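You operate a simulated robot arm through the tools that you are given. There is no shell and no other tool. Be economical: measure what you need, move in short steps, check, and stop when the job is done.

You are at the controls of a simulated robot arm. One attempt, no reset.

TASK
Fold the book stand flat, slide it aside and dust where it stood.
Fine: slide it toward the door end; use the teal duster and put it back.

The check looks at the end state, three seconds after you hand in, the way a careful person would. Anything else that was tipped, shoved, dropped, spilled or broken makes it a failure. Flat cloth is picked up by pressing the open fingertips on it (5 to 10 N) and closing them slowly along it; thin cloth reads only 2 to 8 mm in the jaws.

THE ROBOT
A 7-joint arm with a two-finger parallel gripper, fixed in place. Base frame: the origin is at the foot of the arm, x ahead of it, y to its left, z up. Lengths are in mm, angles in degrees, forces in N, time in s.
With the tool pointing down near the work surface it reaches from about 220 to 740 mm from the base axis. Its first joint turns from -166.0 to 166.0 degrees. Payload 1.57 kg.
The tool frame sits at the grasp point between the pads (the TCP): z along the fingers, y along the line on which they close. The tips reach 30 mm beyond it. The gripper opens to 110 mm. The fingers are 24 mm wide and 12 mm thick; the gripper's body (48 by 112 mm) begins 78 mm behind the TCP.
Orientation is told as [roll, pitch, yaw] about the base's x, y, z axes, in that order, counted from this pose: with the fingers straight down and closing along the base's y, the tool's x points along the base's -x, its y along +y and its z along -z.

THE INTERFACE
- The arm moves only by the tool step_arm. Its argument "plan" is a list of rows, each an object of numbers (a shift or turn left out is 0, a gripper value left out holds the last): "rx", "ry", "rz": the turn, a rotation vector about the tool's x, y, z in degrees; "x", "y", "z": the shift along the tool's x, y, z in m; "fingers": the gripper command, from -1 (shut) to 1 (fully open), values between in proportion. In form: [{"rx": .., "ry": .., "rz": .., "x": .., "y": .., "z": .., "fingers": ..}, ...]. A call has 1 to 12 rows; each row is the pose to reach, as a shift and turn from the pose commanded when the call began, along the tool's axes at that moment. Each row takes 0.2 s and may step no farther than 50 mm and 8.6 degrees from the row before; otherwise, or with a gripper value out of range, the whole call is refused. Where a pose cannot be reached the arm comes as near as it can. A force on the tool above 40 N (or 10 N above the force at the start of the call, whichever is more), or a blocked arm, ends the call early, and 0.2 s more pass. Each finger travels about 45 mm/s and halts on what it meets, pressing with about 30 N; the grip force reading is that of the motor and also rises with nothing between the fingers. The clock runs only during rows and for 0.2 s after the last one: add rows that repeat a pose to give the fingers time. The reply holds the time, the measured pose of the TCP, the force on the tool along the base axes, the opening and the grip force, in the units named above and with some noise.
- Cameras (640 x 400 px; columns grow to the right, rows downward): "scene" is fixed at [393.8, 641.6, 1567.2]; the picture's right is [-1.00, -0.01, 0.00], its down [-0.01, 0.50, -0.87] and it looks along [0.01, -0.87, -0.50] (base axes); focal length 318 px, centre (320, 200). "wrist" rides on the gripper at [-36, 0, -80] in the tool frame; the picture's right is [0.00, -1.00, 0.00], its down [0.97, 0.00, -0.24] and it looks along [0.24, 0.00, 0.97] (tool axes); focal length 218 px, centre (320, 200). There is no depth. A picture from a camera that has moved, and an enlarged one, comes with that camera's place and axes in the base frame and with its lens. The place of the scene camera against the robot may be out by one fixed shift of up to 18 mm in any direction.
- camera(camera): a new picture of that camera. The clock stands still meanwhile.
- slide_trunk(by): slides the trunk up (or, below 0, down) by that many mm; the arm rides with it, the base frame stays. It gives what a move gives, with no picture.
- inspect(camera, box): a new picture of the part [left, top, right, bottom] of that camera's present view, enlarged. The clock stands still meanwhile.
- finish_job(): hands the job in; it is judged then, once.

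Work in short steps. Places have to be worked out from the pictures, the camera data and where the tool is seen: move nearer, look again, correct. Check each grasp and each placing, and mend what went wrong. You have 120 turns and 68 pictures in all, those below and enlarged ones among them. Open the gripper and draw the arm clear of the work before you hand the job in, unless the task says otherwise; then end with one line.

The tools are called after "Emit:" by a JSON object that holds its "op" and its "data". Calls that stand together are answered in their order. step_arm: Moves the arm, as the interface text tells. Its arguments: {"type":"object","properties":{"plan":{"type":"array","items":{"type":"object","properties":{"rx":{"type":"number"},"ry":{"type":"number"},"rz":{"type":"number"},"x":{"type":"number"},"y":{"type":"number"},"z":{"type":"number"},"fingers":{"type":"number"}}}}},"required":["plan"]} The other tools are called the same way: slide_trunk (by) slides the trunk up or down; camera (camera) takes a picture; inspect (camera, box) takes an enlarged picture of a part of a camera's view; finish_job () hands the job in.

At the start:

```text
clock: 0.0
position: [60.4, -463.8, 1161.0]
orientation: [0.0, 0.0, 0.0]
force: [-0.9, 0.1, 0.4]
width: 110.1
gripper_force: 0.1
trunk travel left (down, up): [-525.0, 65.0]
```

scene: 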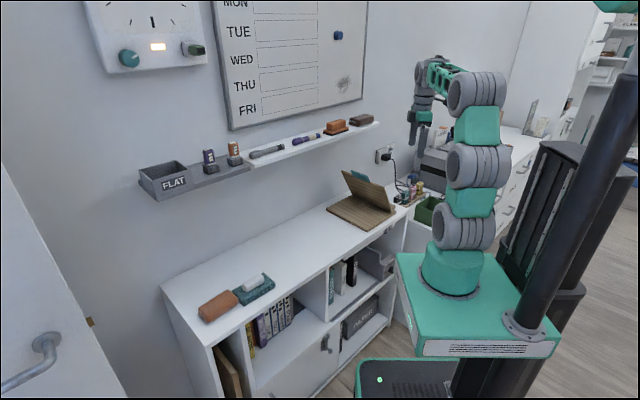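
wrist: 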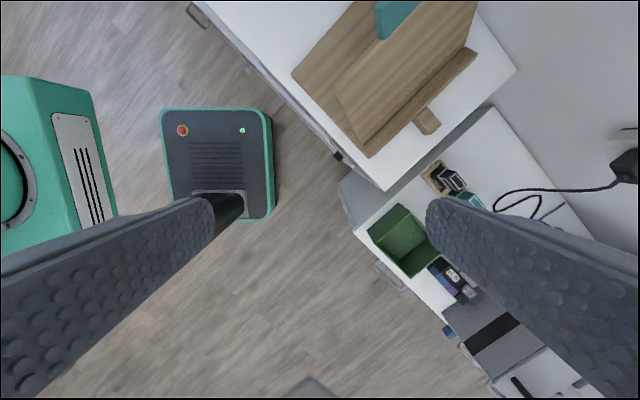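

I'll look closer at the stand, the items on the left end of the cabinet top, and the shelf.

Emit:
{"op": "inspect", "data": {"camera": "scene", "box": [300, 140, 460, 240]}}

Emit:
{"op": "inspect", "data": {"camera": "scene", "box": [160, 240, 320, 340]}}

Emit:
{"op": "inspect", "data": {"camera": "scene", "box": [130, 100, 390, 260]}}

Emit:
{"op": "inspect", "data": {"camera": "wrist", "box": [280, 0, 520, 150]}}

```text
4.00 times, centred on (380, 190) of scene
camera zoom: at [393.8, 641.6, 1567.2], right [-1.0, -0.01, 0.0], down [-0.01, 0.5, -0.87], along [0.01, -0.87, -0.5], focal length 1273 px, centre (80, 240)
```

zoom: 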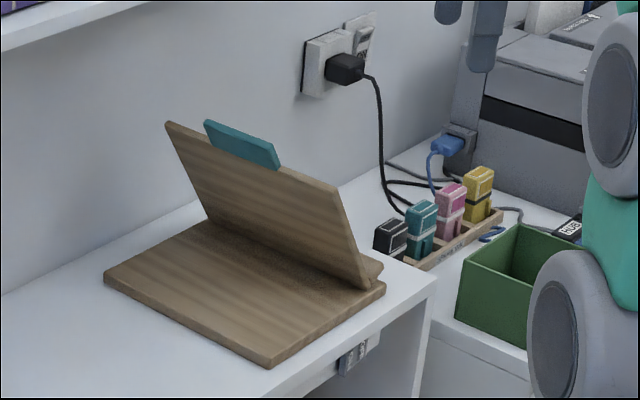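

```text
4.00 times, centred on (240, 290) of scene
camera zoom: at [393.8, 641.6, 1567.2], right [-1.0, -0.01, 0.0], down [-0.01, 0.5, -0.87], along [0.01, -0.87, -0.5], focal length 1273 px, centre (640, -160)
```

zoom: 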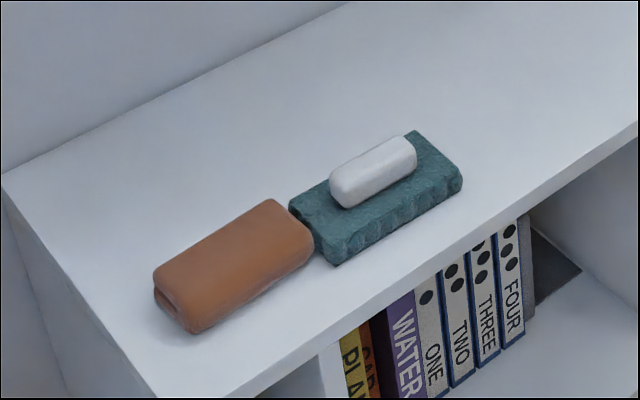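

```text
2.46 times, centred on (260, 180) of scene
camera zoom: at [393.8, 641.6, 1567.2], right [-1.0, -0.01, 0.0], down [-0.01, 0.5, -0.87], along [0.01, -0.87, -0.5], focal length 784 px, centre (468, 249)
```

zoom: 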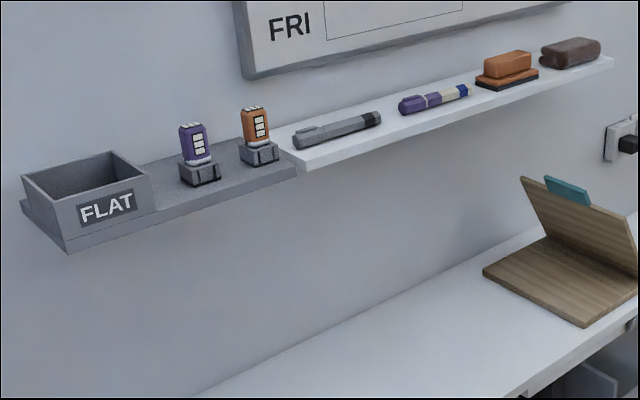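

```text
2.67 times, centred on (400, 75) of wrist
camera zoom: at [97.0, -464.7, 1240.4], right [0.0, -1.0, 0.0], down [-0.97, 0.0, 0.24], along [-0.24, 0.0, -0.97], focal length 582 px, centre (107, 533)
```

zoom: 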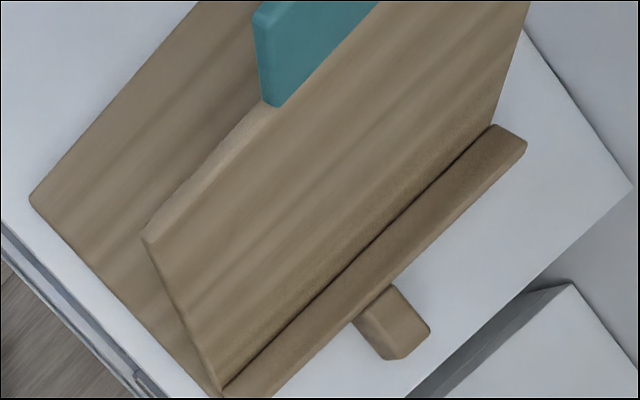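

The stand is hinged along its right (−s) side and leans toward the door end; it folds onto its base plate. I turn the tool parallel to the cabinet (~45°) and move to the door side of the stand to look behind the panel.

Emit:
{"op": "step_arm", "data": {"plan": [{"rz": -7.5, "x": -0.044, "y": 0.009, "fingers": -1}, {"rz": -15, "x": -0.088, "y": 0.018}, {"rz": -22.5, "x": -0.132, "y": 0.027}, {"rz": -30, "x": -0.176, "y": 0.036}, {"rz": -37.5, "x": -0.22, "y": 0.045}, {"rz": -45, "x": -0.265, "y": 0.054}, {"rz": -45, "x": -0.265, "y": 0.054}]}}

Emit:
{"op": "camera", "data": {"camera": "wrist"}}

Emit:
{"op": "camera", "data": {"camera": "scene"}}

```text
clock: 1.6
position: [324.8, -408.2, 1163.1]
orientation: [0.0, 0.0, 45.1]
force: [0.3, 0.4, -0.8]
width: 0.1
gripper_force: 17.7
trunk travel left (down, up): [-525.0, 65.0]
```

```text
61 pictures are left
camera wrist: at [350.9, -383.1, 1240.8], right [0.71, -0.71, 0.0], down [-0.68, -0.69, 0.24], along [-0.17, -0.17, -0.97], focal length 218 px, centre (320, 200)
```

wrist: 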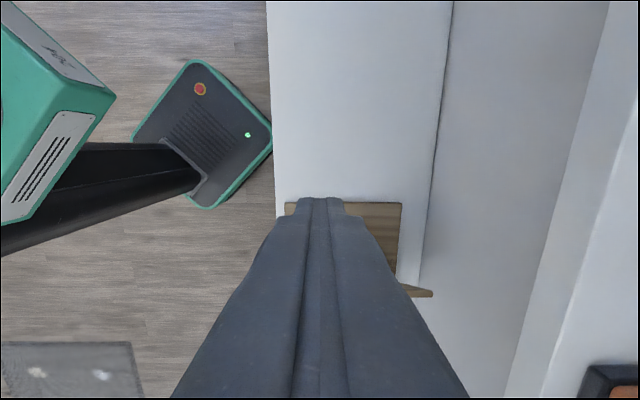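

```text
60 pictures are left
```

scene: 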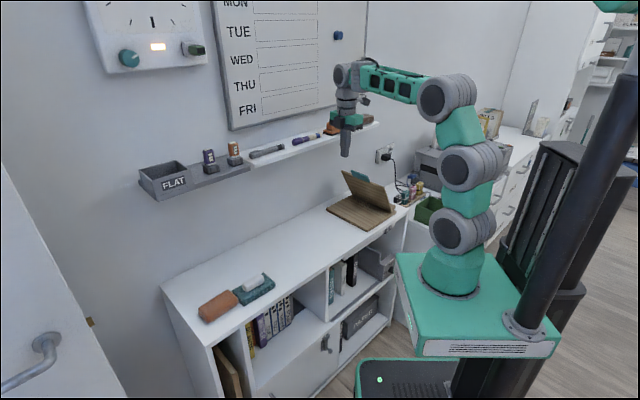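

The fingers hide the stand. I open the gripper, shift sideways toward the robot and tilt to look back at the panel's rear face.

Emit:
{"op": "step_arm", "data": {"plan": [{"ry": 7.5, "y": 0.025, "z": 0.02, "fingers": 1}, {"ry": 15, "y": 0.05, "z": 0.04}, {"ry": 22.5, "y": 0.075, "z": 0.06}, {"ry": 30, "y": 0.1, "z": 0.08}, {"ry": 35, "y": 0.1, "z": 0.08}, {"ry": 35, "y": 0.1, "z": 0.08}]}}

Emit:
{"op": "camera", "data": {"camera": "wrist"}}

```text
clock: 3.0
position: [253.6, -339.5, 1080.5]
orientation: [0.0, 35.1, 44.9]
force: [-1.1, -0.5, 0.3]
width: 110.1
gripper_force: 0.0
trunk travel left (down, up): [-525.0, 65.0]
```

```text
59 pictures are left
camera wrist: at [307.1, -287.0, 1123.8], right [0.71, -0.71, 0.0], down [-0.46, -0.46, 0.75], along [-0.53, -0.53, -0.66], focal length 218 px, centre (320, 200)
```

wrist: 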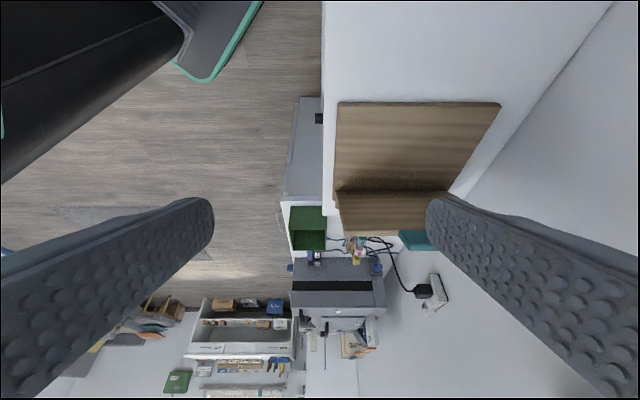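

Emit:
{"op": "inspect", "data": {"camera": "wrist", "box": [310, 90, 510, 260]}}

```text
2.35 times, centred on (410, 175) of wrist
camera zoom: at [307.1, -287.0, 1123.8], right [0.71, -0.71, 0.0], down [-0.46, -0.46, 0.75], along [-0.53, -0.53, -0.66], focal length 514 px, centre (108, 259)
```

zoom: 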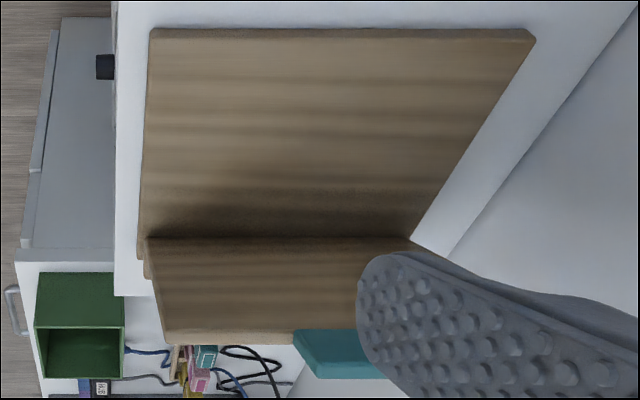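

No strut behind the panel; it seems to stand by its hinge. I'll look at the hinge side and the block there from the other side before pushing.

Emit:
{"op": "step_arm", "data": {"plan": [{"ry": -7.8, "x": 0.0354, "y": -0.009, "z": 0.0248}, {"ry": -15.6, "x": 0.0708, "y": -0.018, "z": 0.0496}, {"ry": -23.4, "x": 0.1062, "y": -0.027, "z": 0.0744}, {"ry": -31.2, "x": 0.1416, "y": -0.036, "z": 0.0992}, {"ry": -39, "x": 0.177, "y": -0.045, "z": 0.124}, {"ry": -46.8, "x": 0.2124, "y": -0.054, "z": 0.1488}, {"ry": -54.6, "x": 0.2478, "y": -0.063, "z": 0.1736}, {"ry": -62.4, "x": 0.2832, "y": -0.072, "z": 0.1984}, {"ry": -70, "x": 0.3186, "y": -0.081, "z": 0.2233}, {"ry": -70, "x": 0.3186, "y": -0.081, "z": 0.2233}]}}

Emit:
{"op": "camera", "data": {"camera": "wrist"}}

```text
clock: 5.2
position: [93.9, -449.0, 944.3]
orientation: [-0.2, -35.0, 44.9]
force: [0.7, 0.3, -0.4]
width: 109.8
gripper_force: 0.0
out of reach, approached as far as the arm can: row 6, 7, 8, 9, 10
trunk travel left (down, up): [-525.0, 65.0]
```

```text
57 pictures are left
camera wrist: at [82.4, -461.5, 1028.8], right [0.71, -0.71, 0.0], down [-0.66, -0.66, -0.36], along [0.26, 0.25, -0.93], focal length 218 px, centre (320, 200)
```

wrist: 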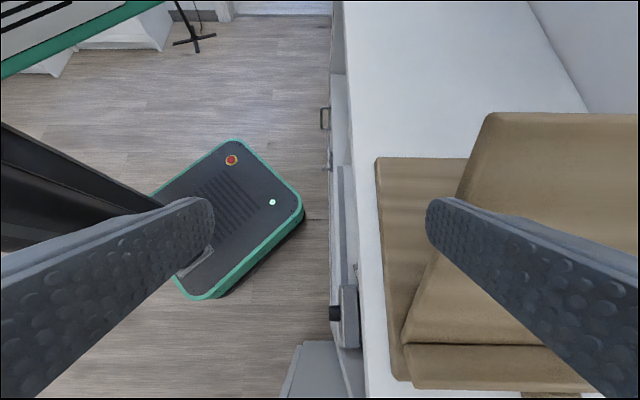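

That pose is out of reach and the arm sagged low beside the panel; I retreat straight up and level the tool.

Emit:
{"op": "step_arm", "data": {"plan": [{"x": -0.0287, "y": 0.01, "z": -0.041}, {"ry": 8, "x": -0.0574, "y": 0.02, "z": -0.082}, {"ry": 16, "x": -0.086, "y": 0.02, "z": -0.123}, {"ry": 24, "x": -0.086, "y": 0.02, "z": -0.123}, {"ry": 30, "x": -0.086, "y": 0.02, "z": -0.123}, {"ry": 35, "x": -0.086, "y": 0.02, "z": -0.123}, {"ry": 35, "x": -0.086, "y": 0.02, "z": -0.123}]}}

```text
refused: row 1 steps farther than a row can; nothing moved
```

Emit:
{"op": "step_arm", "data": {"plan": [{"x": -0.0172, "z": -0.0246}]}}

```text
clock: 5.6
position: [96.3, -443.0, 958.0]
orientation: [0.0, -35.2, 45.0]
force: [0.3, -0.9, 0.0]
width: 110.3
gripper_force: 0.1
out of reach, approached as far as the arm can: row 1
trunk travel left (down, up): [-525.0, 65.0]
```

Emit:
{"op": "step_arm", "data": {"plan": [{"y": 0.04, "x": -0.01, "z": -0.01}, {"y": 0.08, "x": -0.03, "z": -0.02, "ry": 4}, {"y": 0.12, "x": -0.05, "z": -0.02, "ry": 11}, {"y": 0.12, "x": -0.09, "z": -0.02, "ry": 18}, {"y": 0.12, "x": -0.12, "z": 0.01, "ry": 26}, {"y": 0.12, "x": -0.152, "z": 0.045, "ry": 34}, {"y": 0.12, "x": -0.152, "z": 0.045, "ry": 35}]}}

```text
clock: 7.2
position: [118.2, -255.2, 1006.5]
orientation: [0.0, 0.1, 44.9]
force: [-0.4, -0.2, 0.1]
width: 110.1
gripper_force: 0.1
trunk travel left (down, up): [-525.0, 65.0]
```

Now level, at (s −97, n 264). I rise and go above the hinge side, fingers vertical.

Emit:
{"op": "step_arm", "data": {"plan": [{"z": -0.045}, {"z": -0.09}, {"z": -0.12, "x": 0.02, "y": -0.02}, {"z": -0.12, "x": 0.053, "y": -0.052}, {"z": -0.12, "x": 0.086, "y": -0.084}, {"z": -0.12, "x": 0.119, "y": -0.117}, {"z": -0.12, "x": 0.152, "y": -0.15}, {"z": -0.12, "x": 0.185, "y": -0.182}, {"z": -0.12, "x": 0.218, "y": -0.214}, {"z": -0.12, "x": 0.25, "y": -0.236}, {"z": -0.12, "x": 0.273, "y": -0.236}, {"z": -0.12, "x": 0.273, "y": -0.236}]}}

Emit:
{"op": "camera", "data": {"camera": "wrist"}}

```text
clock: 9.8
position: [92.4, -617.7, 1129.2]
orientation: [-0.1, -0.1, 45.0]
force: [0.0, 0.1, 0.3]
width: 109.9
gripper_force: 0.1
trunk travel left (down, up): [-525.0, 65.0]
```

```text
56 pictures are left
camera wrist: at [117.5, -591.8, 1208.4], right [0.71, -0.71, 0.0], down [-0.69, -0.69, 0.24], along [-0.17, -0.17, -0.97], focal length 218 px, centre (320, 200)
```

wrist: 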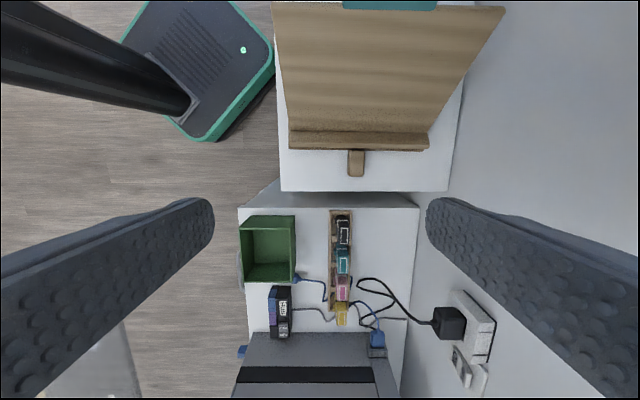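

Emit:
{"op": "inspect", "data": {"camera": "wrist", "box": [270, 0, 510, 200]}}

Emit:
{"op": "inspect", "data": {"camera": "wrist", "box": [280, 110, 440, 200]}}

```text
2.00 times, centred on (390, 100) of wrist
camera zoom: at [117.5, -591.8, 1208.4], right [0.71, -0.71, 0.0], down [-0.69, -0.69, 0.24], along [-0.17, -0.17, -0.97], focal length 436 px, centre (180, 400)
```

zoom: 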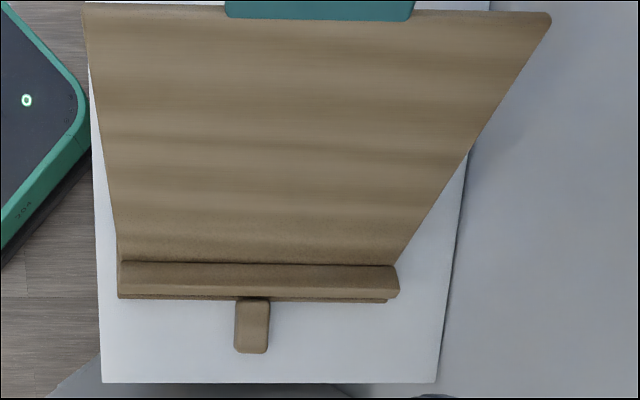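

```text
4.00 times, centred on (360, 155) of wrist
camera zoom: at [117.5, -591.8, 1208.4], right [0.71, -0.71, 0.0], down [-0.69, -0.69, 0.24], along [-0.17, -0.17, -0.97], focal length 873 px, centre (160, 380)
```

zoom: 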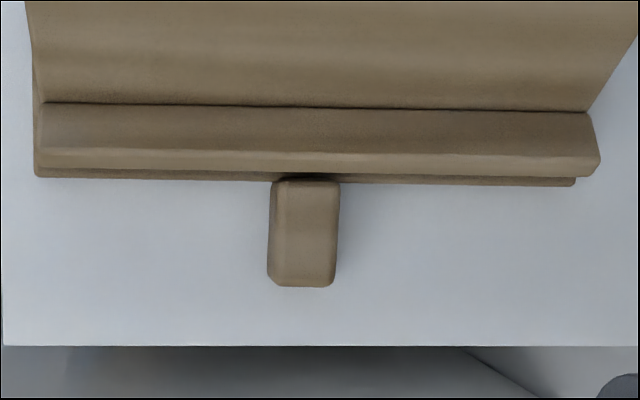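

The stand: hinge/ledge at s≈−320, panel about 45° up with its top near s≈−195, z≈943, base 445–685 in n. Close the fingers and place them above the panel's upper front face, ready to push it down.

Emit:
{"op": "step_arm", "data": {"plan": [{"x": -0.045, "y": -0.01, "fingers": -1}, {"x": -0.09, "y": -0.02}, {"x": -0.135, "y": -0.03}, {"x": -0.161, "y": -0.038, "z": 0.03}, {"x": -0.161, "y": -0.038, "z": 0.075}, {"x": -0.161, "y": -0.038, "z": 0.12}, {"x": -0.161, "y": -0.038, "z": 0.13}, {"x": -0.161, "y": -0.038, "z": 0.13}]}}

Emit:
{"op": "camera", "data": {"camera": "wrist"}}

Emit:
{"op": "inspect", "data": {"camera": "scene", "box": [300, 140, 460, 240]}}

```text
clock: 11.6
position: [233.8, -531.4, 997.6]
orientation: [-0.1, -0.1, 45.0]
force: [0.2, -0.1, 0.1]
width: 0.0
gripper_force: 21.5
trunk travel left (down, up): [-525.0, 65.0]
```

```text
53 pictures are left
camera wrist: at [258.5, -505.8, 1076.3], right [0.71, -0.71, 0.0], down [-0.69, -0.69, 0.24], along [-0.17, -0.17, -0.97], focal length 218 px, centre (320, 200)
```

wrist: 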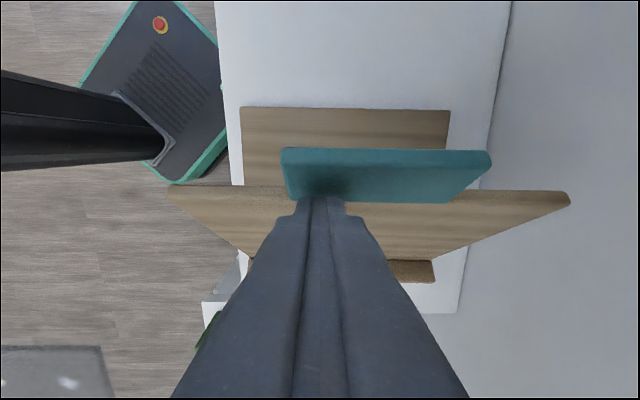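

```text
4.00 times, centred on (380, 190) of scene
camera zoom: at [393.8, 641.6, 1567.2], right [-1.0, -0.01, 0.0], down [-0.01, 0.5, -0.87], along [0.01, -0.87, -0.5], focal length 1273 px, centre (80, 240)
```

zoom: 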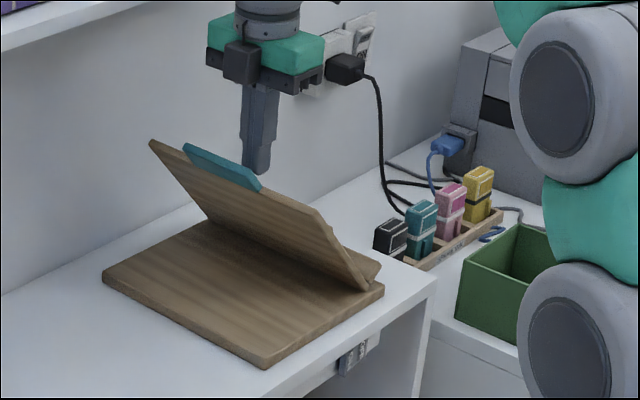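

The panel already sits lower than at the start (my sagging pass must have nudged it; it holds by friction). Push it down in small steps on an arc.

Emit:
{"op": "step_arm", "data": {"plan": [{"z": 0.015}, {"z": 0.03}, {"z": 0.045, "x": -0.004}, {"z": 0.06, "x": -0.01}, {"z": 0.07, "x": -0.016}, {"z": 0.08, "x": -0.022}, {"z": 0.09, "x": -0.026}, {"z": 0.1, "x": -0.03}]}}

Emit:
{"op": "inspect", "data": {"camera": "scene", "box": [300, 140, 460, 240]}}

```text
clock: 13.4
position: [253.7, -507.2, 897.2]
orientation: [0.1, 0.1, 45.0]
force: [0.7, -1.5, -0.2]
width: 0.0
gripper_force: 21.4
trunk travel left (down, up): [-525.0, 65.0]
```

```text
4.00 times, centred on (380, 190) of scene
camera zoom: at [393.8, 641.6, 1567.2], right [-1.0, -0.01, 0.0], down [-0.01, 0.5, -0.87], along [0.01, -0.87, -0.5], focal length 1273 px, centre (80, 240)
```

zoom: 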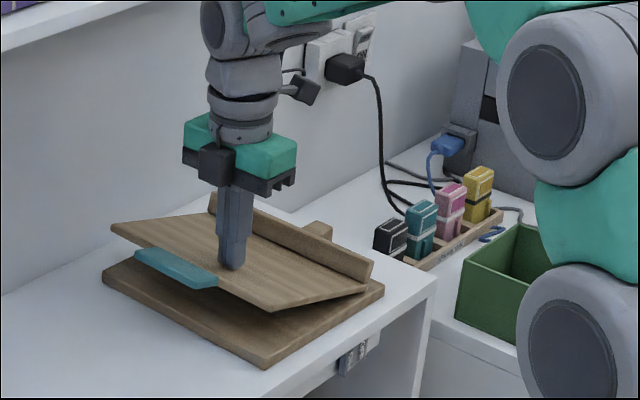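

The panel follows smoothly with little force. Continue pressing down until it lies flat.

Emit:
{"op": "step_arm", "data": {"plan": [{"z": 0.01}, {"z": 0.018, "x": -0.002}, {"z": 0.025, "x": -0.003}, {"z": 0.03, "x": -0.004}, {"z": 0.035, "x": -0.004}, {"z": 0.04, "x": -0.004}, {"z": 0.045, "x": -0.004}, {"z": 0.05, "x": -0.004}]}}

Emit:
{"op": "inspect", "data": {"camera": "scene", "box": [300, 140, 460, 240]}}

```text
clock: 15.2
position: [257.6, -505.5, 857.4]
orientation: [-0.4, 0.2, 45.0]
force: [-4.0, 11.2, 21.3]
width: 0.1
gripper_force: 22.0
trunk travel left (down, up): [-525.0, 65.0]
stopped in row 8: the force on the tool passed its limit (the readings are from after the stop); the commanded pose is now the measured one
```

```text
4.00 times, centred on (380, 190) of scene
camera zoom: at [393.8, 641.6, 1567.2], right [-1.0, -0.01, 0.0], down [-0.01, 0.5, -0.87], along [0.01, -0.87, -0.5], focal length 1273 px, centre (80, 240)
```

zoom: 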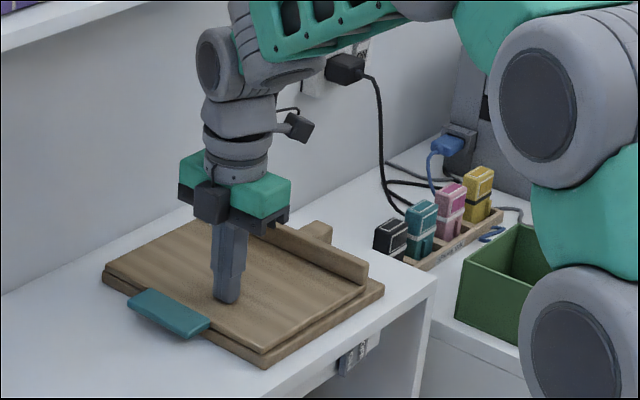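

The panel lies flat (top at z≈827). Lift off, open, and move above the block/ledge side to measure it for the push.

Emit:
{"op": "step_arm", "data": {"plan": [{"z": -0.045}, {"z": -0.09}, {"z": -0.13, "x": 0.02}, {"z": -0.15, "x": 0.06, "y": -0.01}, {"z": -0.15, "x": 0.1, "y": -0.02, "fingers": 1}, {"z": -0.15, "x": 0.145, "y": -0.028}, {"z": -0.15, "x": 0.175, "y": -0.028}, {"z": -0.15, "x": 0.205, "y": -0.028}, {"z": -0.15, "x": 0.205, "y": -0.028}]}}

Emit:
{"op": "camera", "data": {"camera": "wrist"}}

```text
clock: 17.2
position: [133.2, -671.5, 1005.0]
orientation: [-0.3, 0.2, 45.0]
force: [-0.1, -0.4, -0.2]
width: 104.0
gripper_force: 0.1
trunk travel left (down, up): [-525.0, 65.0]
```

```text
49 pictures are left
camera wrist: at [158.2, -645.8, 1083.8], right [0.71, -0.71, 0.0], down [-0.69, -0.69, 0.24], along [-0.17, -0.17, -0.97], focal length 218 px, centre (320, 200)
```

wrist: 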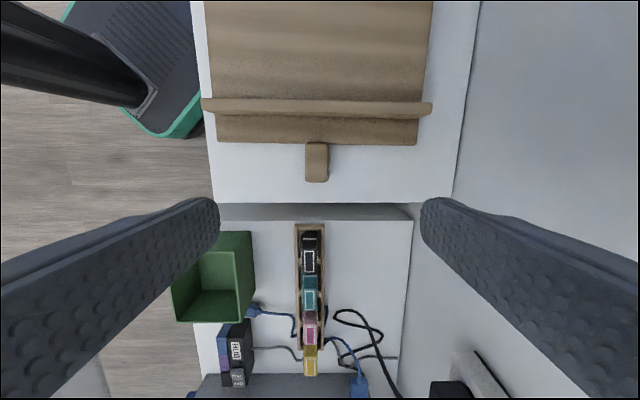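

Base's near edge at s≈−341, block at n≈564 (28 wide, out to s≈−389). I descend straddling the block, fingers half-open.

Emit:
{"op": "step_arm", "data": {"plan": [{"x": -0.016, "y": 0.005, "fingers": 0.3}, {"x": -0.016, "y": 0.005, "z": 0.04}, {"x": -0.016, "y": 0.005, "z": 0.08}, {"x": -0.016, "y": 0.005, "z": 0.12}, {"x": -0.016, "y": 0.005, "z": 0.145}, {"x": -0.016, "y": 0.005, "z": 0.16}, {"x": -0.016, "y": 0.005, "z": 0.168}, {"x": -0.016, "y": 0.005, "z": 0.168}]}}

Emit:
{"op": "camera", "data": {"camera": "wrist"}}

```text
clock: 19.0
position: [140.2, -657.3, 835.4]
orientation: [-0.1, 0.1, 44.9]
force: [0.0, 0.7, -0.1]
width: 71.6
gripper_force: 0.1
trunk travel left (down, up): [-525.0, 65.0]
```

```text
48 pictures are left
camera wrist: at [166.0, -632.4, 914.1], right [0.71, -0.71, 0.0], down [-0.69, -0.69, 0.24], along [-0.17, -0.17, -0.97], focal length 218 px, centre (320, 200)
```

wrist: 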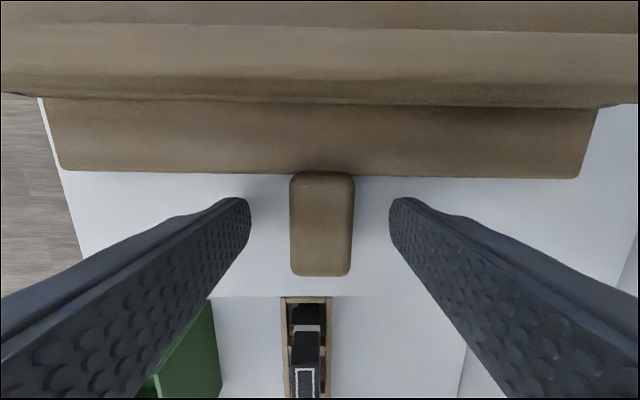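

Well straddled. Close on the block.

Emit:
{"op": "step_arm", "data": {"plan": [{"fingers": 0.0}, {"fingers": -0.5}, {"fingers": -0.6}, {"fingers": -0.6}]}}

```text
clock: 20.0
position: [141.4, -658.4, 836.0]
orientation: [-0.2, 0.0, 45.0]
force: [0.9, -0.3, -0.2]
width: 28.2
gripper_force: 23.3
trunk travel left (down, up): [-525.0, 65.0]
```

Gripped (28 mm). Slide toward the door end (+s).

Emit:
{"op": "step_arm", "data": {"plan": [{"x": -0.01}, {"x": -0.025}, {"x": -0.045}, {"x": -0.065}, {"x": -0.085}, {"x": -0.105}, {"x": -0.125}]}}

Emit:
{"op": "camera", "data": {"camera": "scene"}}

```text
clock: 21.6
position: [230.1, -568.4, 837.1]
orientation: [-0.3, 0.1, 45.0]
force: [-1.1, 0.0, 0.1]
width: 27.9
gripper_force: 30.1
trunk travel left (down, up): [-525.0, 65.0]
```

```text
47 pictures are left
```

scene: 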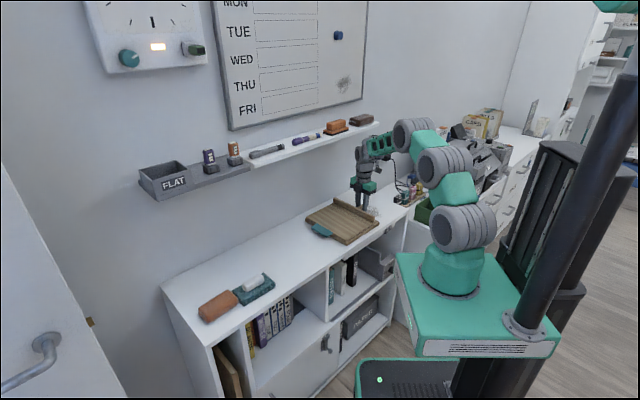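

Sliding cleanly. Another 150 mm.

Emit:
{"op": "step_arm", "data": {"plan": [{"x": -0.02}, {"x": -0.04}, {"x": -0.06}, {"x": -0.08}, {"x": -0.1}, {"x": -0.12}, {"x": -0.14}, {"x": -0.15}, {"x": -0.15}, {"x": -0.15, "fingers": 0.0}, {"x": -0.15, "fingers": 0.2}, {"x": -0.15, "fingers": 0.2}]}}

Emit:
{"op": "camera", "data": {"camera": "scene"}}

```text
clock: 24.2
position: [335.6, -461.2, 835.4]
orientation: [-0.2, 0.1, 44.9]
force: [-0.3, -0.1, -0.7]
width: 65.8
gripper_force: 0.0
trunk travel left (down, up): [-525.0, 65.0]
```

```text
46 pictures are left
```

scene: 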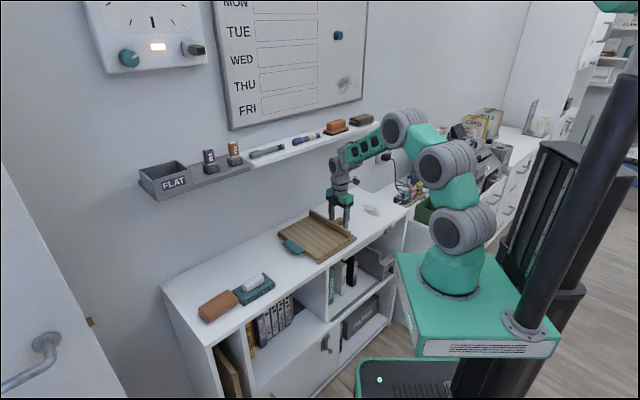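

Stand is aside and the dust patch is visible. Rise and view the dust from above.

Emit:
{"op": "step_arm", "data": {"plan": [{"z": -0.045}, {"z": -0.09}, {"z": -0.135}, {"z": -0.18}, {"z": -0.2, "x": 0.04, "fingers": 1}, {"z": -0.2, "x": 0.08}, {"z": -0.2, "x": 0.12}, {"z": -0.2, "x": 0.16}, {"z": -0.2, "x": 0.2}, {"z": -0.2, "x": 0.2}]}}

Emit:
{"op": "camera", "data": {"camera": "wrist"}}

Emit:
{"op": "inspect", "data": {"camera": "scene", "box": [260, 160, 440, 270]}}

```text
clock: 26.4
position: [195.5, -604.9, 1035.7]
orientation: [-0.2, 0.0, 44.9]
force: [-0.3, -0.1, -0.1]
width: 110.0
gripper_force: 0.1
trunk travel left (down, up): [-525.0, 65.0]
```

```text
45 pictures are left
camera wrist: at [220.4, -578.5, 1114.6], right [0.71, -0.71, 0.0], down [-0.69, -0.69, 0.24], along [-0.17, -0.17, -0.97], focal length 218 px, centre (320, 200)
```

wrist: 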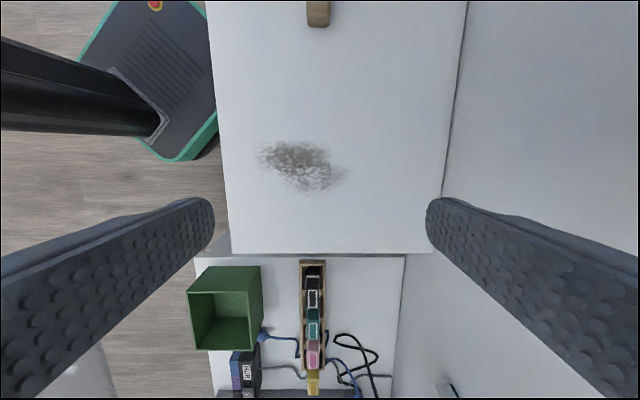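

```text
3.56 times, centred on (350, 215) of scene
camera zoom: at [393.8, 641.6, 1567.2], right [-1.0, -0.01, 0.0], down [-0.01, 0.5, -0.87], along [0.01, -0.87, -0.5], focal length 1132 px, centre (213, 147)
```

zoom: 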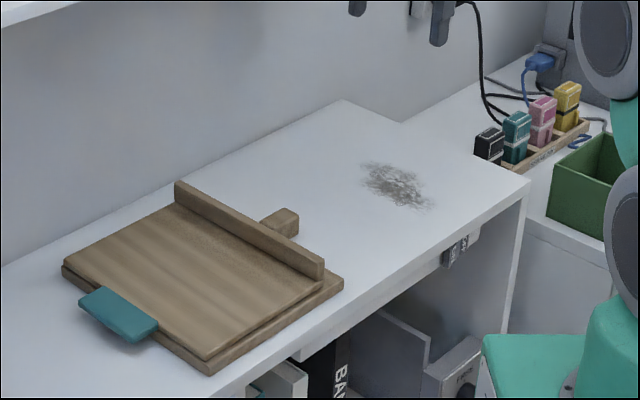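

Dust spans s −320…−240, n 475…605. Now go to the teal duster (estimated s≈375, n≈498, long side along the cabinet).

Emit:
{"op": "step_arm", "data": {"plan": [{"x": -0.045, "y": 0.015}, {"x": -0.09, "y": 0.03}, {"x": -0.135, "y": 0.045}, {"x": -0.18, "y": 0.06}, {"x": -0.225, "y": 0.065}, {"x": -0.273, "y": 0.065}, {"x": -0.321, "y": 0.065}, {"x": -0.369, "y": 0.065}, {"x": -0.417, "y": 0.065}, {"x": -0.465, "y": 0.065}, {"x": -0.513, "y": 0.065}, {"x": -0.56, "y": 0.065}]}}

Emit:
{"op": "step_arm", "data": {"plan": [{"x": -0.04}, {"x": -0.08}, {"x": -0.08}]}}

Emit:
{"op": "camera", "data": {"camera": "wrist"}}

```text
clock: 29.0
position: [543.8, -157.5, 1035.8]
orientation: [-0.3, 0.1, 44.9]
force: [0.6, -0.4, 1.0]
width: 110.0
gripper_force: 0.0
trunk travel left (down, up): [-525.0, 65.0]
```

```text
clock: 29.8
position: [600.5, -102.6, 1034.0]
orientation: [-0.2, 0.0, 45.0]
force: [0.0, -0.8, 0.0]
width: 110.2
gripper_force: 0.1
trunk travel left (down, up): [-525.0, 65.0]
```

```text
43 pictures are left
camera wrist: at [626.0, -76.3, 1112.0], right [0.71, -0.71, 0.0], down [-0.69, -0.69, 0.24], along [-0.17, -0.17, -0.97], focal length 218 px, centre (320, 200)
```

wrist: 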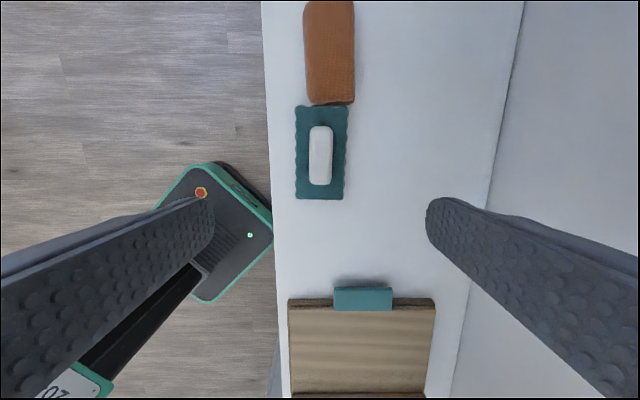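

Emit:
{"op": "inspect", "data": {"camera": "wrist", "box": [270, 80, 390, 210]}}

```text
3.08 times, centred on (330, 145) of wrist
camera zoom: at [626.0, -76.3, 1112.0], right [0.71, -0.71, 0.0], down [-0.69, -0.69, 0.24], along [-0.17, -0.17, -0.97], focal length 672 px, centre (289, 369)
```

zoom: 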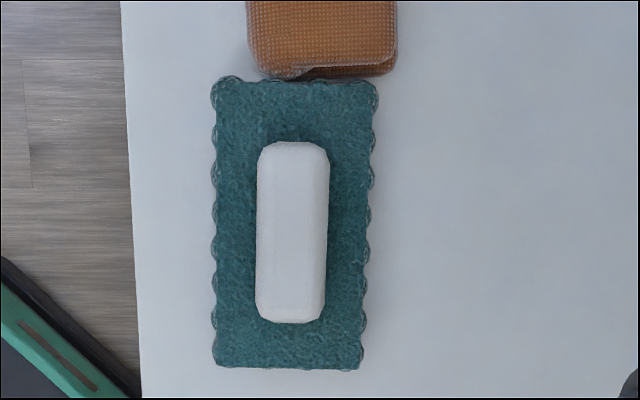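

Handle centre at about s 377, n 496.5. Descend over it, with a partial opening.

Emit:
{"op": "step_arm", "data": {"plan": [{"x": -0.025, "z": 0.03, "fingers": 0.2}, {"x": -0.025, "z": 0.075}, {"x": -0.025, "z": 0.12}, {"x": -0.025, "z": 0.15}, {"x": -0.025, "z": 0.17}, {"x": -0.025, "z": 0.17}]}}

Emit:
{"op": "camera", "data": {"camera": "wrist"}}

Emit:
{"op": "inspect", "data": {"camera": "scene", "box": [180, 240, 300, 330]}}

```text
clock: 31.2
position: [617.2, -86.6, 865.1]
orientation: [-0.3, 0.0, 45.1]
force: [-0.6, 0.1, -0.4]
width: 65.9
gripper_force: 0.0
trunk travel left (down, up): [-525.0, 65.0]
```

```text
41 pictures are left
camera wrist: at [642.7, -61.1, 944.1], right [0.71, -0.71, 0.0], down [-0.69, -0.69, 0.24], along [-0.17, -0.17, -0.97], focal length 218 px, centre (320, 200)
```

wrist: 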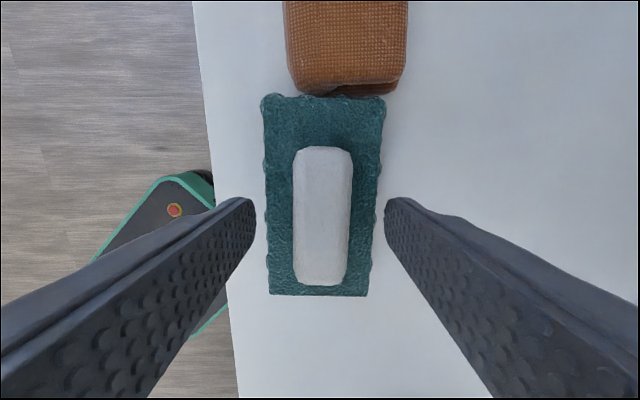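

```text
4.44 times, centred on (240, 285) of scene
camera zoom: at [393.8, 641.6, 1567.2], right [-1.0, -0.01, 0.0], down [-0.01, 0.5, -0.87], along [0.01, -0.87, -0.5], focal length 1415 px, centre (676, -178)
```

zoom: 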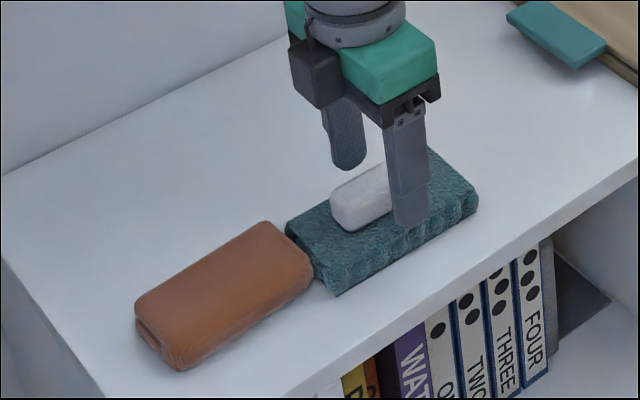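

Centred on the handle. Lower a little more, then close on it.

Emit:
{"op": "step_arm", "data": {"plan": [{"z": 0.005, "x": -0.002}, {"z": 0.01, "x": -0.002}, {"z": 0.01, "x": -0.002, "fingers": -0.2}, {"z": 0.01, "x": -0.002, "fingers": -0.6}, {"z": 0.01, "x": -0.002, "fingers": -0.8}, {"z": 0.01, "x": -0.002}]}}

Emit:
{"op": "inspect", "data": {"camera": "scene", "box": [180, 240, 300, 330]}}

```text
clock: 32.6
position: [617.7, -84.8, 855.0]
orientation: [-0.2, 0.0, 45.0]
force: [0.4, -0.8, -0.1]
width: 27.0
gripper_force: 27.0
trunk travel left (down, up): [-525.0, 65.0]
```

```text
4.44 times, centred on (240, 285) of scene
camera zoom: at [393.8, 641.6, 1567.2], right [-1.0, -0.01, 0.0], down [-0.01, 0.5, -0.87], along [0.01, -0.87, -0.5], focal length 1415 px, centre (676, -178)
```

zoom: 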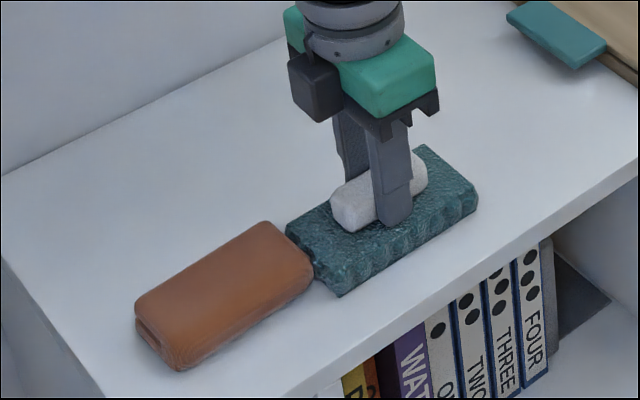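

Handle held (27 mm); resting height is TCP z 855 at s 376.8, n 496.7. Lift, drawing slightly away from the orange item.

Emit:
{"op": "step_arm", "data": {"plan": [{"x": 0.002, "z": -0.005}, {"x": 0.004, "z": -0.02}, {"x": 0.006, "z": -0.05}, {"x": 0.006, "z": -0.09}, {"x": 0.006, "z": -0.12}, {"x": 0.006, "z": -0.12}]}}

Emit:
{"op": "inspect", "data": {"camera": "scene", "box": [160, 200, 320, 330]}}

Emit:
{"op": "camera", "data": {"camera": "wrist"}}

```text
clock: 34.0
position: [613.8, -88.8, 974.0]
orientation: [-0.2, 0.1, 45.0]
force: [-0.3, -0.7, -0.2]
width: 26.9
gripper_force: 30.4
trunk travel left (down, up): [-525.0, 65.0]
```

```text
3.08 times, centred on (240, 265) of scene
camera zoom: at [393.8, 641.6, 1567.2], right [-1.0, -0.01, 0.0], down [-0.01, 0.5, -0.87], along [0.01, -0.87, -0.5], focal length 979 px, centre (566, 0)
```

zoom: 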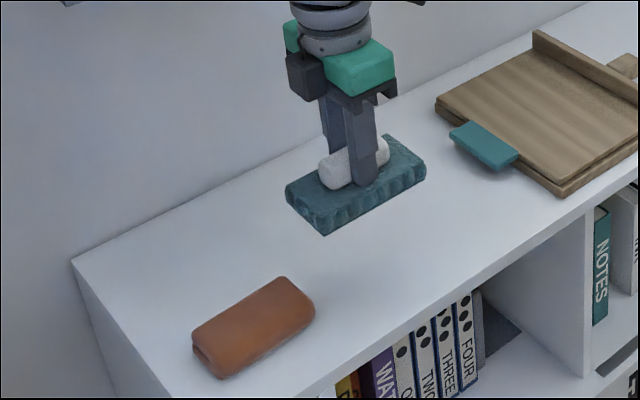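

```text
37 pictures are left
camera wrist: at [639.5, -63.4, 1052.5], right [0.71, -0.71, 0.0], down [-0.69, -0.69, 0.24], along [-0.17, -0.17, -0.97], focal length 218 px, centre (320, 200)
```

wrist: 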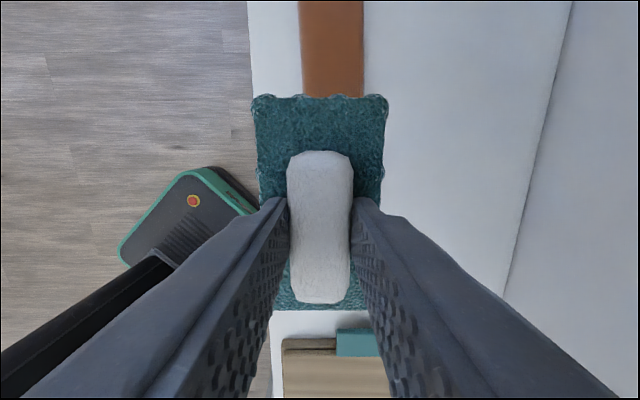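

Duster held, orange item undisturbed. Carry it over the stand to the dusty area.

Emit:
{"op": "step_arm", "data": {"plan": [{"x": 0.03, "z": -0.02}, {"x": 0.075, "z": -0.03}, {"x": 0.12, "z": -0.03}, {"x": 0.165, "z": -0.03}, {"x": 0.21, "z": -0.03}, {"x": 0.255, "z": -0.03}, {"x": 0.3, "z": -0.03}, {"x": 0.345, "z": -0.03}, {"x": 0.39, "z": -0.03}, {"x": 0.435, "z": -0.03}, {"x": 0.48, "z": -0.03}, {"x": 0.525, "z": -0.03}]}}

Emit:
{"op": "step_arm", "data": {"plan": [{"x": 0.04}, {"x": 0.08, "y": -0.01}, {"x": 0.12, "y": -0.02}, {"x": 0.126, "y": -0.03, "z": 0.04}, {"x": 0.126, "y": -0.03, "z": 0.08}, {"x": 0.126, "y": -0.03, "z": 0.12}, {"x": 0.126, "y": -0.03, "z": 0.12}]}}

Emit:
{"op": "inspect", "data": {"camera": "scene", "box": [260, 160, 440, 270]}}

```text
clock: 36.6
position: [242.5, -460.5, 1006.5]
orientation: [-0.2, 0.1, 45.0]
force: [0.3, -0.2, -0.4]
width: 27.0
gripper_force: 30.0
trunk travel left (down, up): [-525.0, 65.0]
```

```text
clock: 38.2
position: [173.5, -573.8, 884.9]
orientation: [-0.1, 0.2, 45.0]
force: [-0.2, 0.2, -0.3]
width: 27.1
gripper_force: 30.4
trunk travel left (down, up): [-525.0, 65.0]
```

```text
3.56 times, centred on (350, 215) of scene
camera zoom: at [393.8, 641.6, 1567.2], right [-1.0, -0.01, 0.0], down [-0.01, 0.5, -0.87], along [0.01, -0.87, -0.5], focal length 1132 px, centre (213, 147)
```

zoom: 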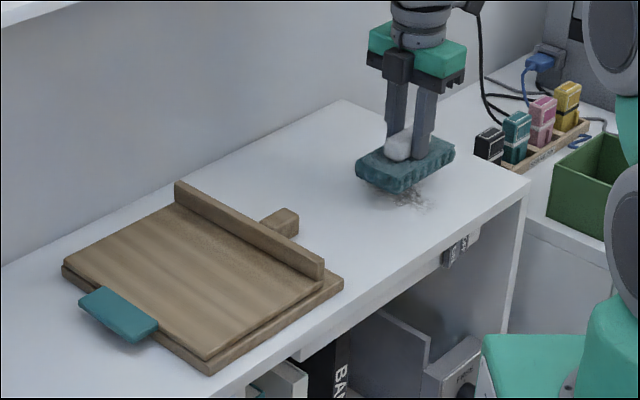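

Duster is 30 mm above the dust. Start at the front side, lower gently to contact.

Emit:
{"op": "step_arm", "data": {"plan": [{"y": 0.025}, {"y": 0.045, "z": 0.01}, {"y": 0.045, "z": 0.022}, {"y": 0.045, "z": 0.028}, {"y": 0.045, "z": 0.031}, {"y": 0.045, "z": 0.033}, {"y": 0.045, "z": 0.033}]}}

```text
clock: 39.8
position: [144.8, -538.9, 854.5]
orientation: [-0.4, 0.3, 45.0]
force: [-0.7, 3.7, 13.7]
width: 27.1
gripper_force: 29.8
trunk travel left (down, up): [-525.0, 65.0]
```

Contact at ~13 N; ease slightly and sweep across the dust and back.

Emit:
{"op": "step_arm", "data": {"plan": [{"z": -0.0005, "y": -0.01}, {"z": -0.0005, "y": -0.025}, {"z": -0.0005, "y": -0.04}, {"z": -0.0005, "y": -0.055}, {"z": -0.0005, "y": -0.07}, {"z": -0.0005, "y": -0.085}, {"z": -0.0005, "y": -0.1}, {"z": -0.0005, "y": -0.115}, {"z": -0.0005, "y": -0.13}, {"z": -0.0005, "y": -0.145}, {"z": -0.0005, "y": -0.145}]}}

Emit:
{"op": "inspect", "data": {"camera": "scene", "box": [260, 160, 440, 270]}}

```text
clock: 42.2
position: [246.6, -641.7, 854.5]
orientation: [-0.3, 0.0, 45.0]
force: [-1.2, 0.9, 5.4]
width: 27.0
gripper_force: 29.7
trunk travel left (down, up): [-525.0, 65.0]
```

```text
3.56 times, centred on (350, 215) of scene
camera zoom: at [393.8, 641.6, 1567.2], right [-1.0, -0.01, 0.0], down [-0.01, 0.5, -0.87], along [0.01, -0.87, -0.5], focal length 1132 px, centre (213, 147)
```

zoom: 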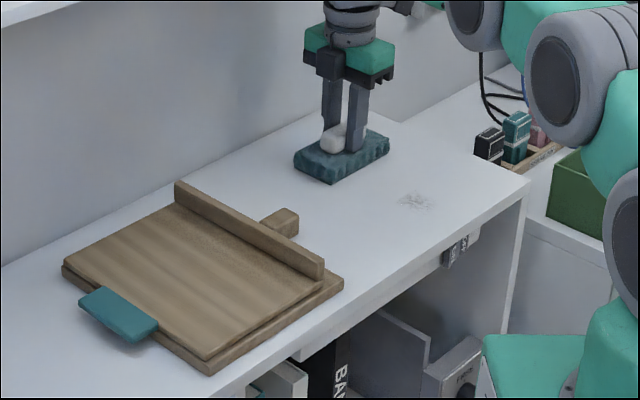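

Most of it is gone; a faint remainder sits at the front, right side. Sweep back shifted toward the right end.

Emit:
{"op": "step_arm", "data": {"plan": [{"z": 0.0005, "x": 0.01}, {"z": 0.0005, "x": 0.02}, {"z": 0.0005, "x": 0.02, "y": 0.018}, {"z": 0.0005, "x": 0.02, "y": 0.036}, {"z": 0.0005, "x": 0.02, "y": 0.054}, {"z": 0.0005, "x": 0.02, "y": 0.072}, {"z": 0.0005, "x": 0.02, "y": 0.09}, {"z": 0.0005, "x": 0.02, "y": 0.108}, {"z": 0.0005, "x": 0.02, "y": 0.126}, {"z": 0.0005, "x": 0.02, "y": 0.14}, {"z": 0.0005, "x": 0.02, "y": 0.15}]}}

Emit:
{"op": "step_arm", "data": {"plan": [{"x": -0.01, "y": -0.01}, {"x": -0.02, "y": -0.03}, {"x": -0.01, "y": -0.05}, {"x": 0.005, "y": -0.05}, {"x": -0.01, "y": -0.06}, {"x": -0.03, "y": -0.08}, {"x": -0.05, "y": -0.1}, {"x": -0.07, "y": -0.12}, {"x": -0.09, "y": -0.14}, {"x": -0.1, "y": -0.15}, {"x": -0.1, "y": -0.16}]}}

Emit:
{"op": "inspect", "data": {"camera": "scene", "box": [260, 160, 440, 270]}}

```text
clock: 44.6
position: [127.3, -552.0, 854.7]
orientation: [-0.5, 0.3, 45.1]
force: [8.5, -8.7, 29.2]
width: 27.1
gripper_force: 29.7
trunk travel left (down, up): [-525.0, 65.0]
```

```text
clock: 45.3
position: [167.0, -561.5, 854.2]
orientation: [-0.3, 0.1, 45.3]
force: [0.4, -1.9, 11.3]
width: 26.8
gripper_force: 29.8
trunk travel left (down, up): [-525.0, 65.0]
stopped in row 3: the force on the tool passed its limit (the readings are from after the stop); the commanded pose is now the measured one
```

```text
3.56 times, centred on (350, 215) of scene
camera zoom: at [393.8, 641.6, 1567.2], right [-1.0, -0.01, 0.0], down [-0.01, 0.5, -0.87], along [0.01, -0.87, -0.5], focal length 1132 px, centre (213, 147)
```

zoom: 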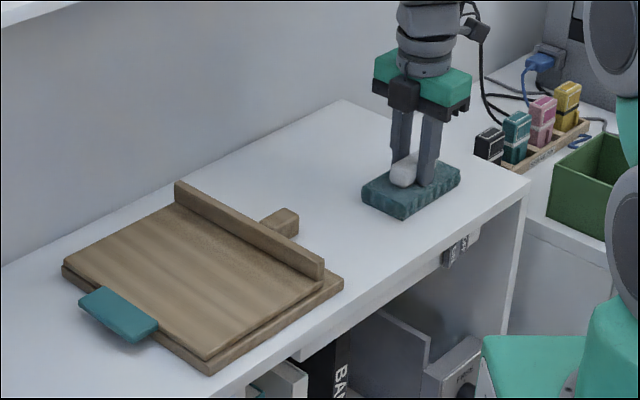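

Pressing a bit too hard; ease 1 mm and wipe the rest of the footprint toward the stand and the back.

Emit:
{"op": "step_arm", "data": {"plan": [{"z": -0.0008}, {"z": -0.0008, "x": -0.015, "y": 0.01}, {"z": -0.0008, "x": -0.03, "y": 0.025}, {"z": -0.0008, "x": -0.05, "y": 0.03}, {"z": -0.0008, "x": -0.068, "y": 0.03}, {"z": -0.0008, "x": -0.082, "y": 0.03}, {"z": -0.0008, "x": -0.082, "y": 0.015}, {"z": -0.0008, "x": -0.082, "y": -0.003}, {"z": -0.0008, "x": -0.082, "y": -0.021}, {"z": -0.0008, "x": -0.082, "y": -0.039}, {"z": -0.0008, "x": -0.082, "y": -0.057}, {"z": -0.0008, "x": -0.082, "y": -0.075}]}}

Emit:
{"op": "step_arm", "data": {"plan": [{"y": -0.018}, {"y": -0.036}, {"y": -0.05}, {"y": -0.05, "x": 0.015}, {"y": -0.05, "x": 0.03}, {"y": -0.05, "x": 0.045}, {"y": -0.05, "x": 0.06}, {"y": -0.05, "x": 0.075}, {"y": -0.05, "x": 0.09}, {"y": -0.05, "x": 0.1}, {"y": -0.05, "x": 0.1}]}}

Emit:
{"op": "inspect", "data": {"camera": "scene", "box": [260, 160, 440, 270]}}

```text
clock: 47.9
position: [275.8, -554.4, 854.0]
orientation: [-0.1, 0.1, 45.1]
force: [-5.6, 5.6, 19.0]
width: 26.9
gripper_force: 30.1
trunk travel left (down, up): [-525.0, 65.0]
```

```text
clock: 50.3
position: [242.0, -660.0, 854.7]
orientation: [-0.1, 0.1, 45.2]
force: [5.9, 5.0, 17.5]
width: 27.2
gripper_force: 30.7
trunk travel left (down, up): [-525.0, 65.0]
```

```text
3.56 times, centred on (350, 215) of scene
camera zoom: at [393.8, 641.6, 1567.2], right [-1.0, -0.01, 0.0], down [-0.01, 0.5, -0.87], along [0.01, -0.87, -0.5], focal length 1132 px, centre (213, 147)
```

zoom: 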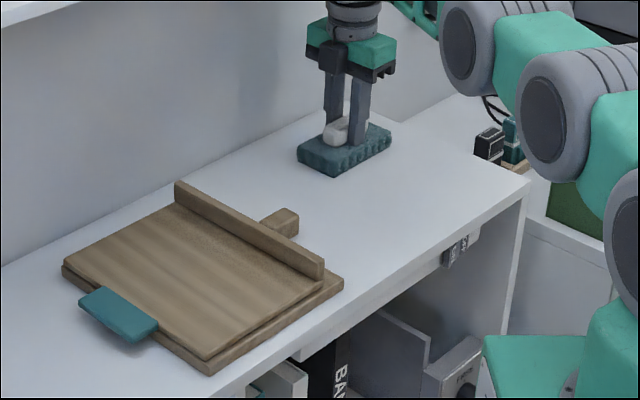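

Area looks clean. Lift the duster and verify close up.

Emit:
{"op": "step_arm", "data": {"plan": [{"z": -0.02}, {"z": -0.06}, {"z": -0.1}, {"z": -0.15}, {"z": -0.15}]}}

Emit:
{"op": "inspect", "data": {"camera": "scene", "box": [320, 170, 420, 235]}}

Emit:
{"op": "camera", "data": {"camera": "wrist"}}

```text
clock: 51.6
position: [223.0, -599.9, 877.2]
orientation: [12.6, -7.3, 44.4]
force: [0.4, 0.0, -0.2]
width: 26.8
gripper_force: 29.8
out of reach, approached as far as the arm can: row 4, 5
trunk travel left (down, up): [-525.0, 65.0]
stopped in row 5: the arm was blocked; the commanded pose is now the measured one
```

```text
6.15 times, centred on (370, 202) of scene
camera zoom: at [393.8, 641.6, 1567.2], right [-1.0, -0.01, 0.0], down [-0.01, 0.5, -0.87], along [0.01, -0.87, -0.5], focal length 1959 px, centre (12, 185)
```

zoom: 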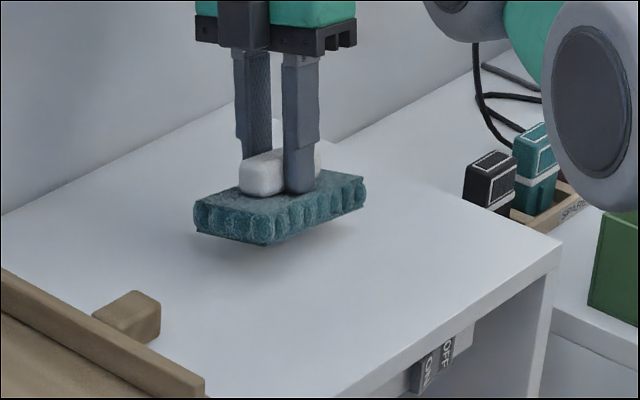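

```text
31 pictures are left
camera wrist: at [253.1, -594.0, 957.4], right [0.7, -0.68, -0.22], down [-0.67, -0.73, 0.11], along [-0.23, 0.07, -0.97], focal length 218 px, centre (320, 200)
```

wrist: 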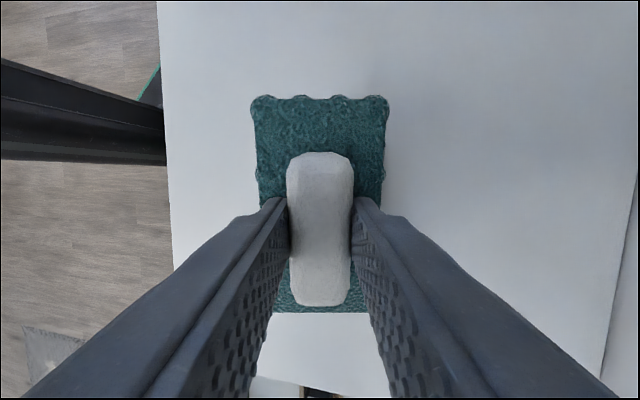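

Surface is clean. The lift hit the reach limit and the tool tilted; I bring it up and inward while levelling.

Emit:
{"op": "step_arm", "data": {"plan": [{"x": -0.003, "y": 0.025, "z": -0.02, "rx": 2, "ry": 1}, {"x": -0.006, "y": 0.05, "z": -0.04, "rx": 5, "ry": 3}, {"x": -0.009, "y": 0.075, "z": -0.06, "rx": 9, "ry": 5}, {"x": -0.012, "y": 0.1, "z": -0.079, "rx": 12.7, "ry": 7.2, "rz": 0.3}, {"x": -0.012, "y": 0.1, "z": -0.079, "rx": 12.7, "ry": 7.2, "rz": 0.3}]}}

Emit:
{"op": "inspect", "data": {"camera": "scene", "box": [260, 160, 440, 270]}}

```text
clock: 52.4
position: [177.1, -523.3, 935.4]
orientation: [2.7, -0.4, 44.0]
force: [0.4, 0.8, -1.6]
width: 27.2
gripper_force: 29.7
trunk travel left (down, up): [-525.0, 65.0]
stopped in row 3: the arm was blocked; the commanded pose is now the measured one
```

```text
3.56 times, centred on (350, 215) of scene
camera zoom: at [393.8, 641.6, 1567.2], right [-1.0, -0.01, 0.0], down [-0.01, 0.5, -0.87], along [0.01, -0.87, -0.5], focal length 1132 px, centre (213, 147)
```

zoom: 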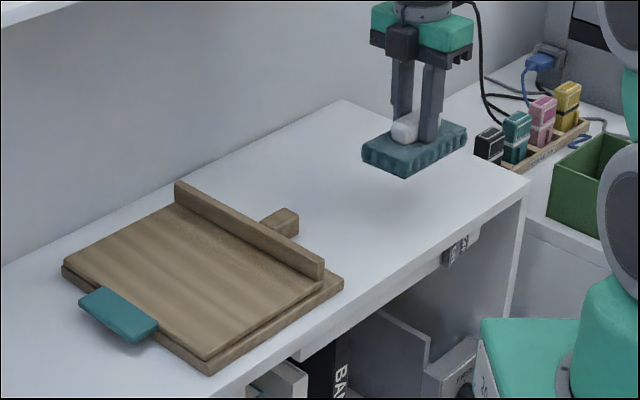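

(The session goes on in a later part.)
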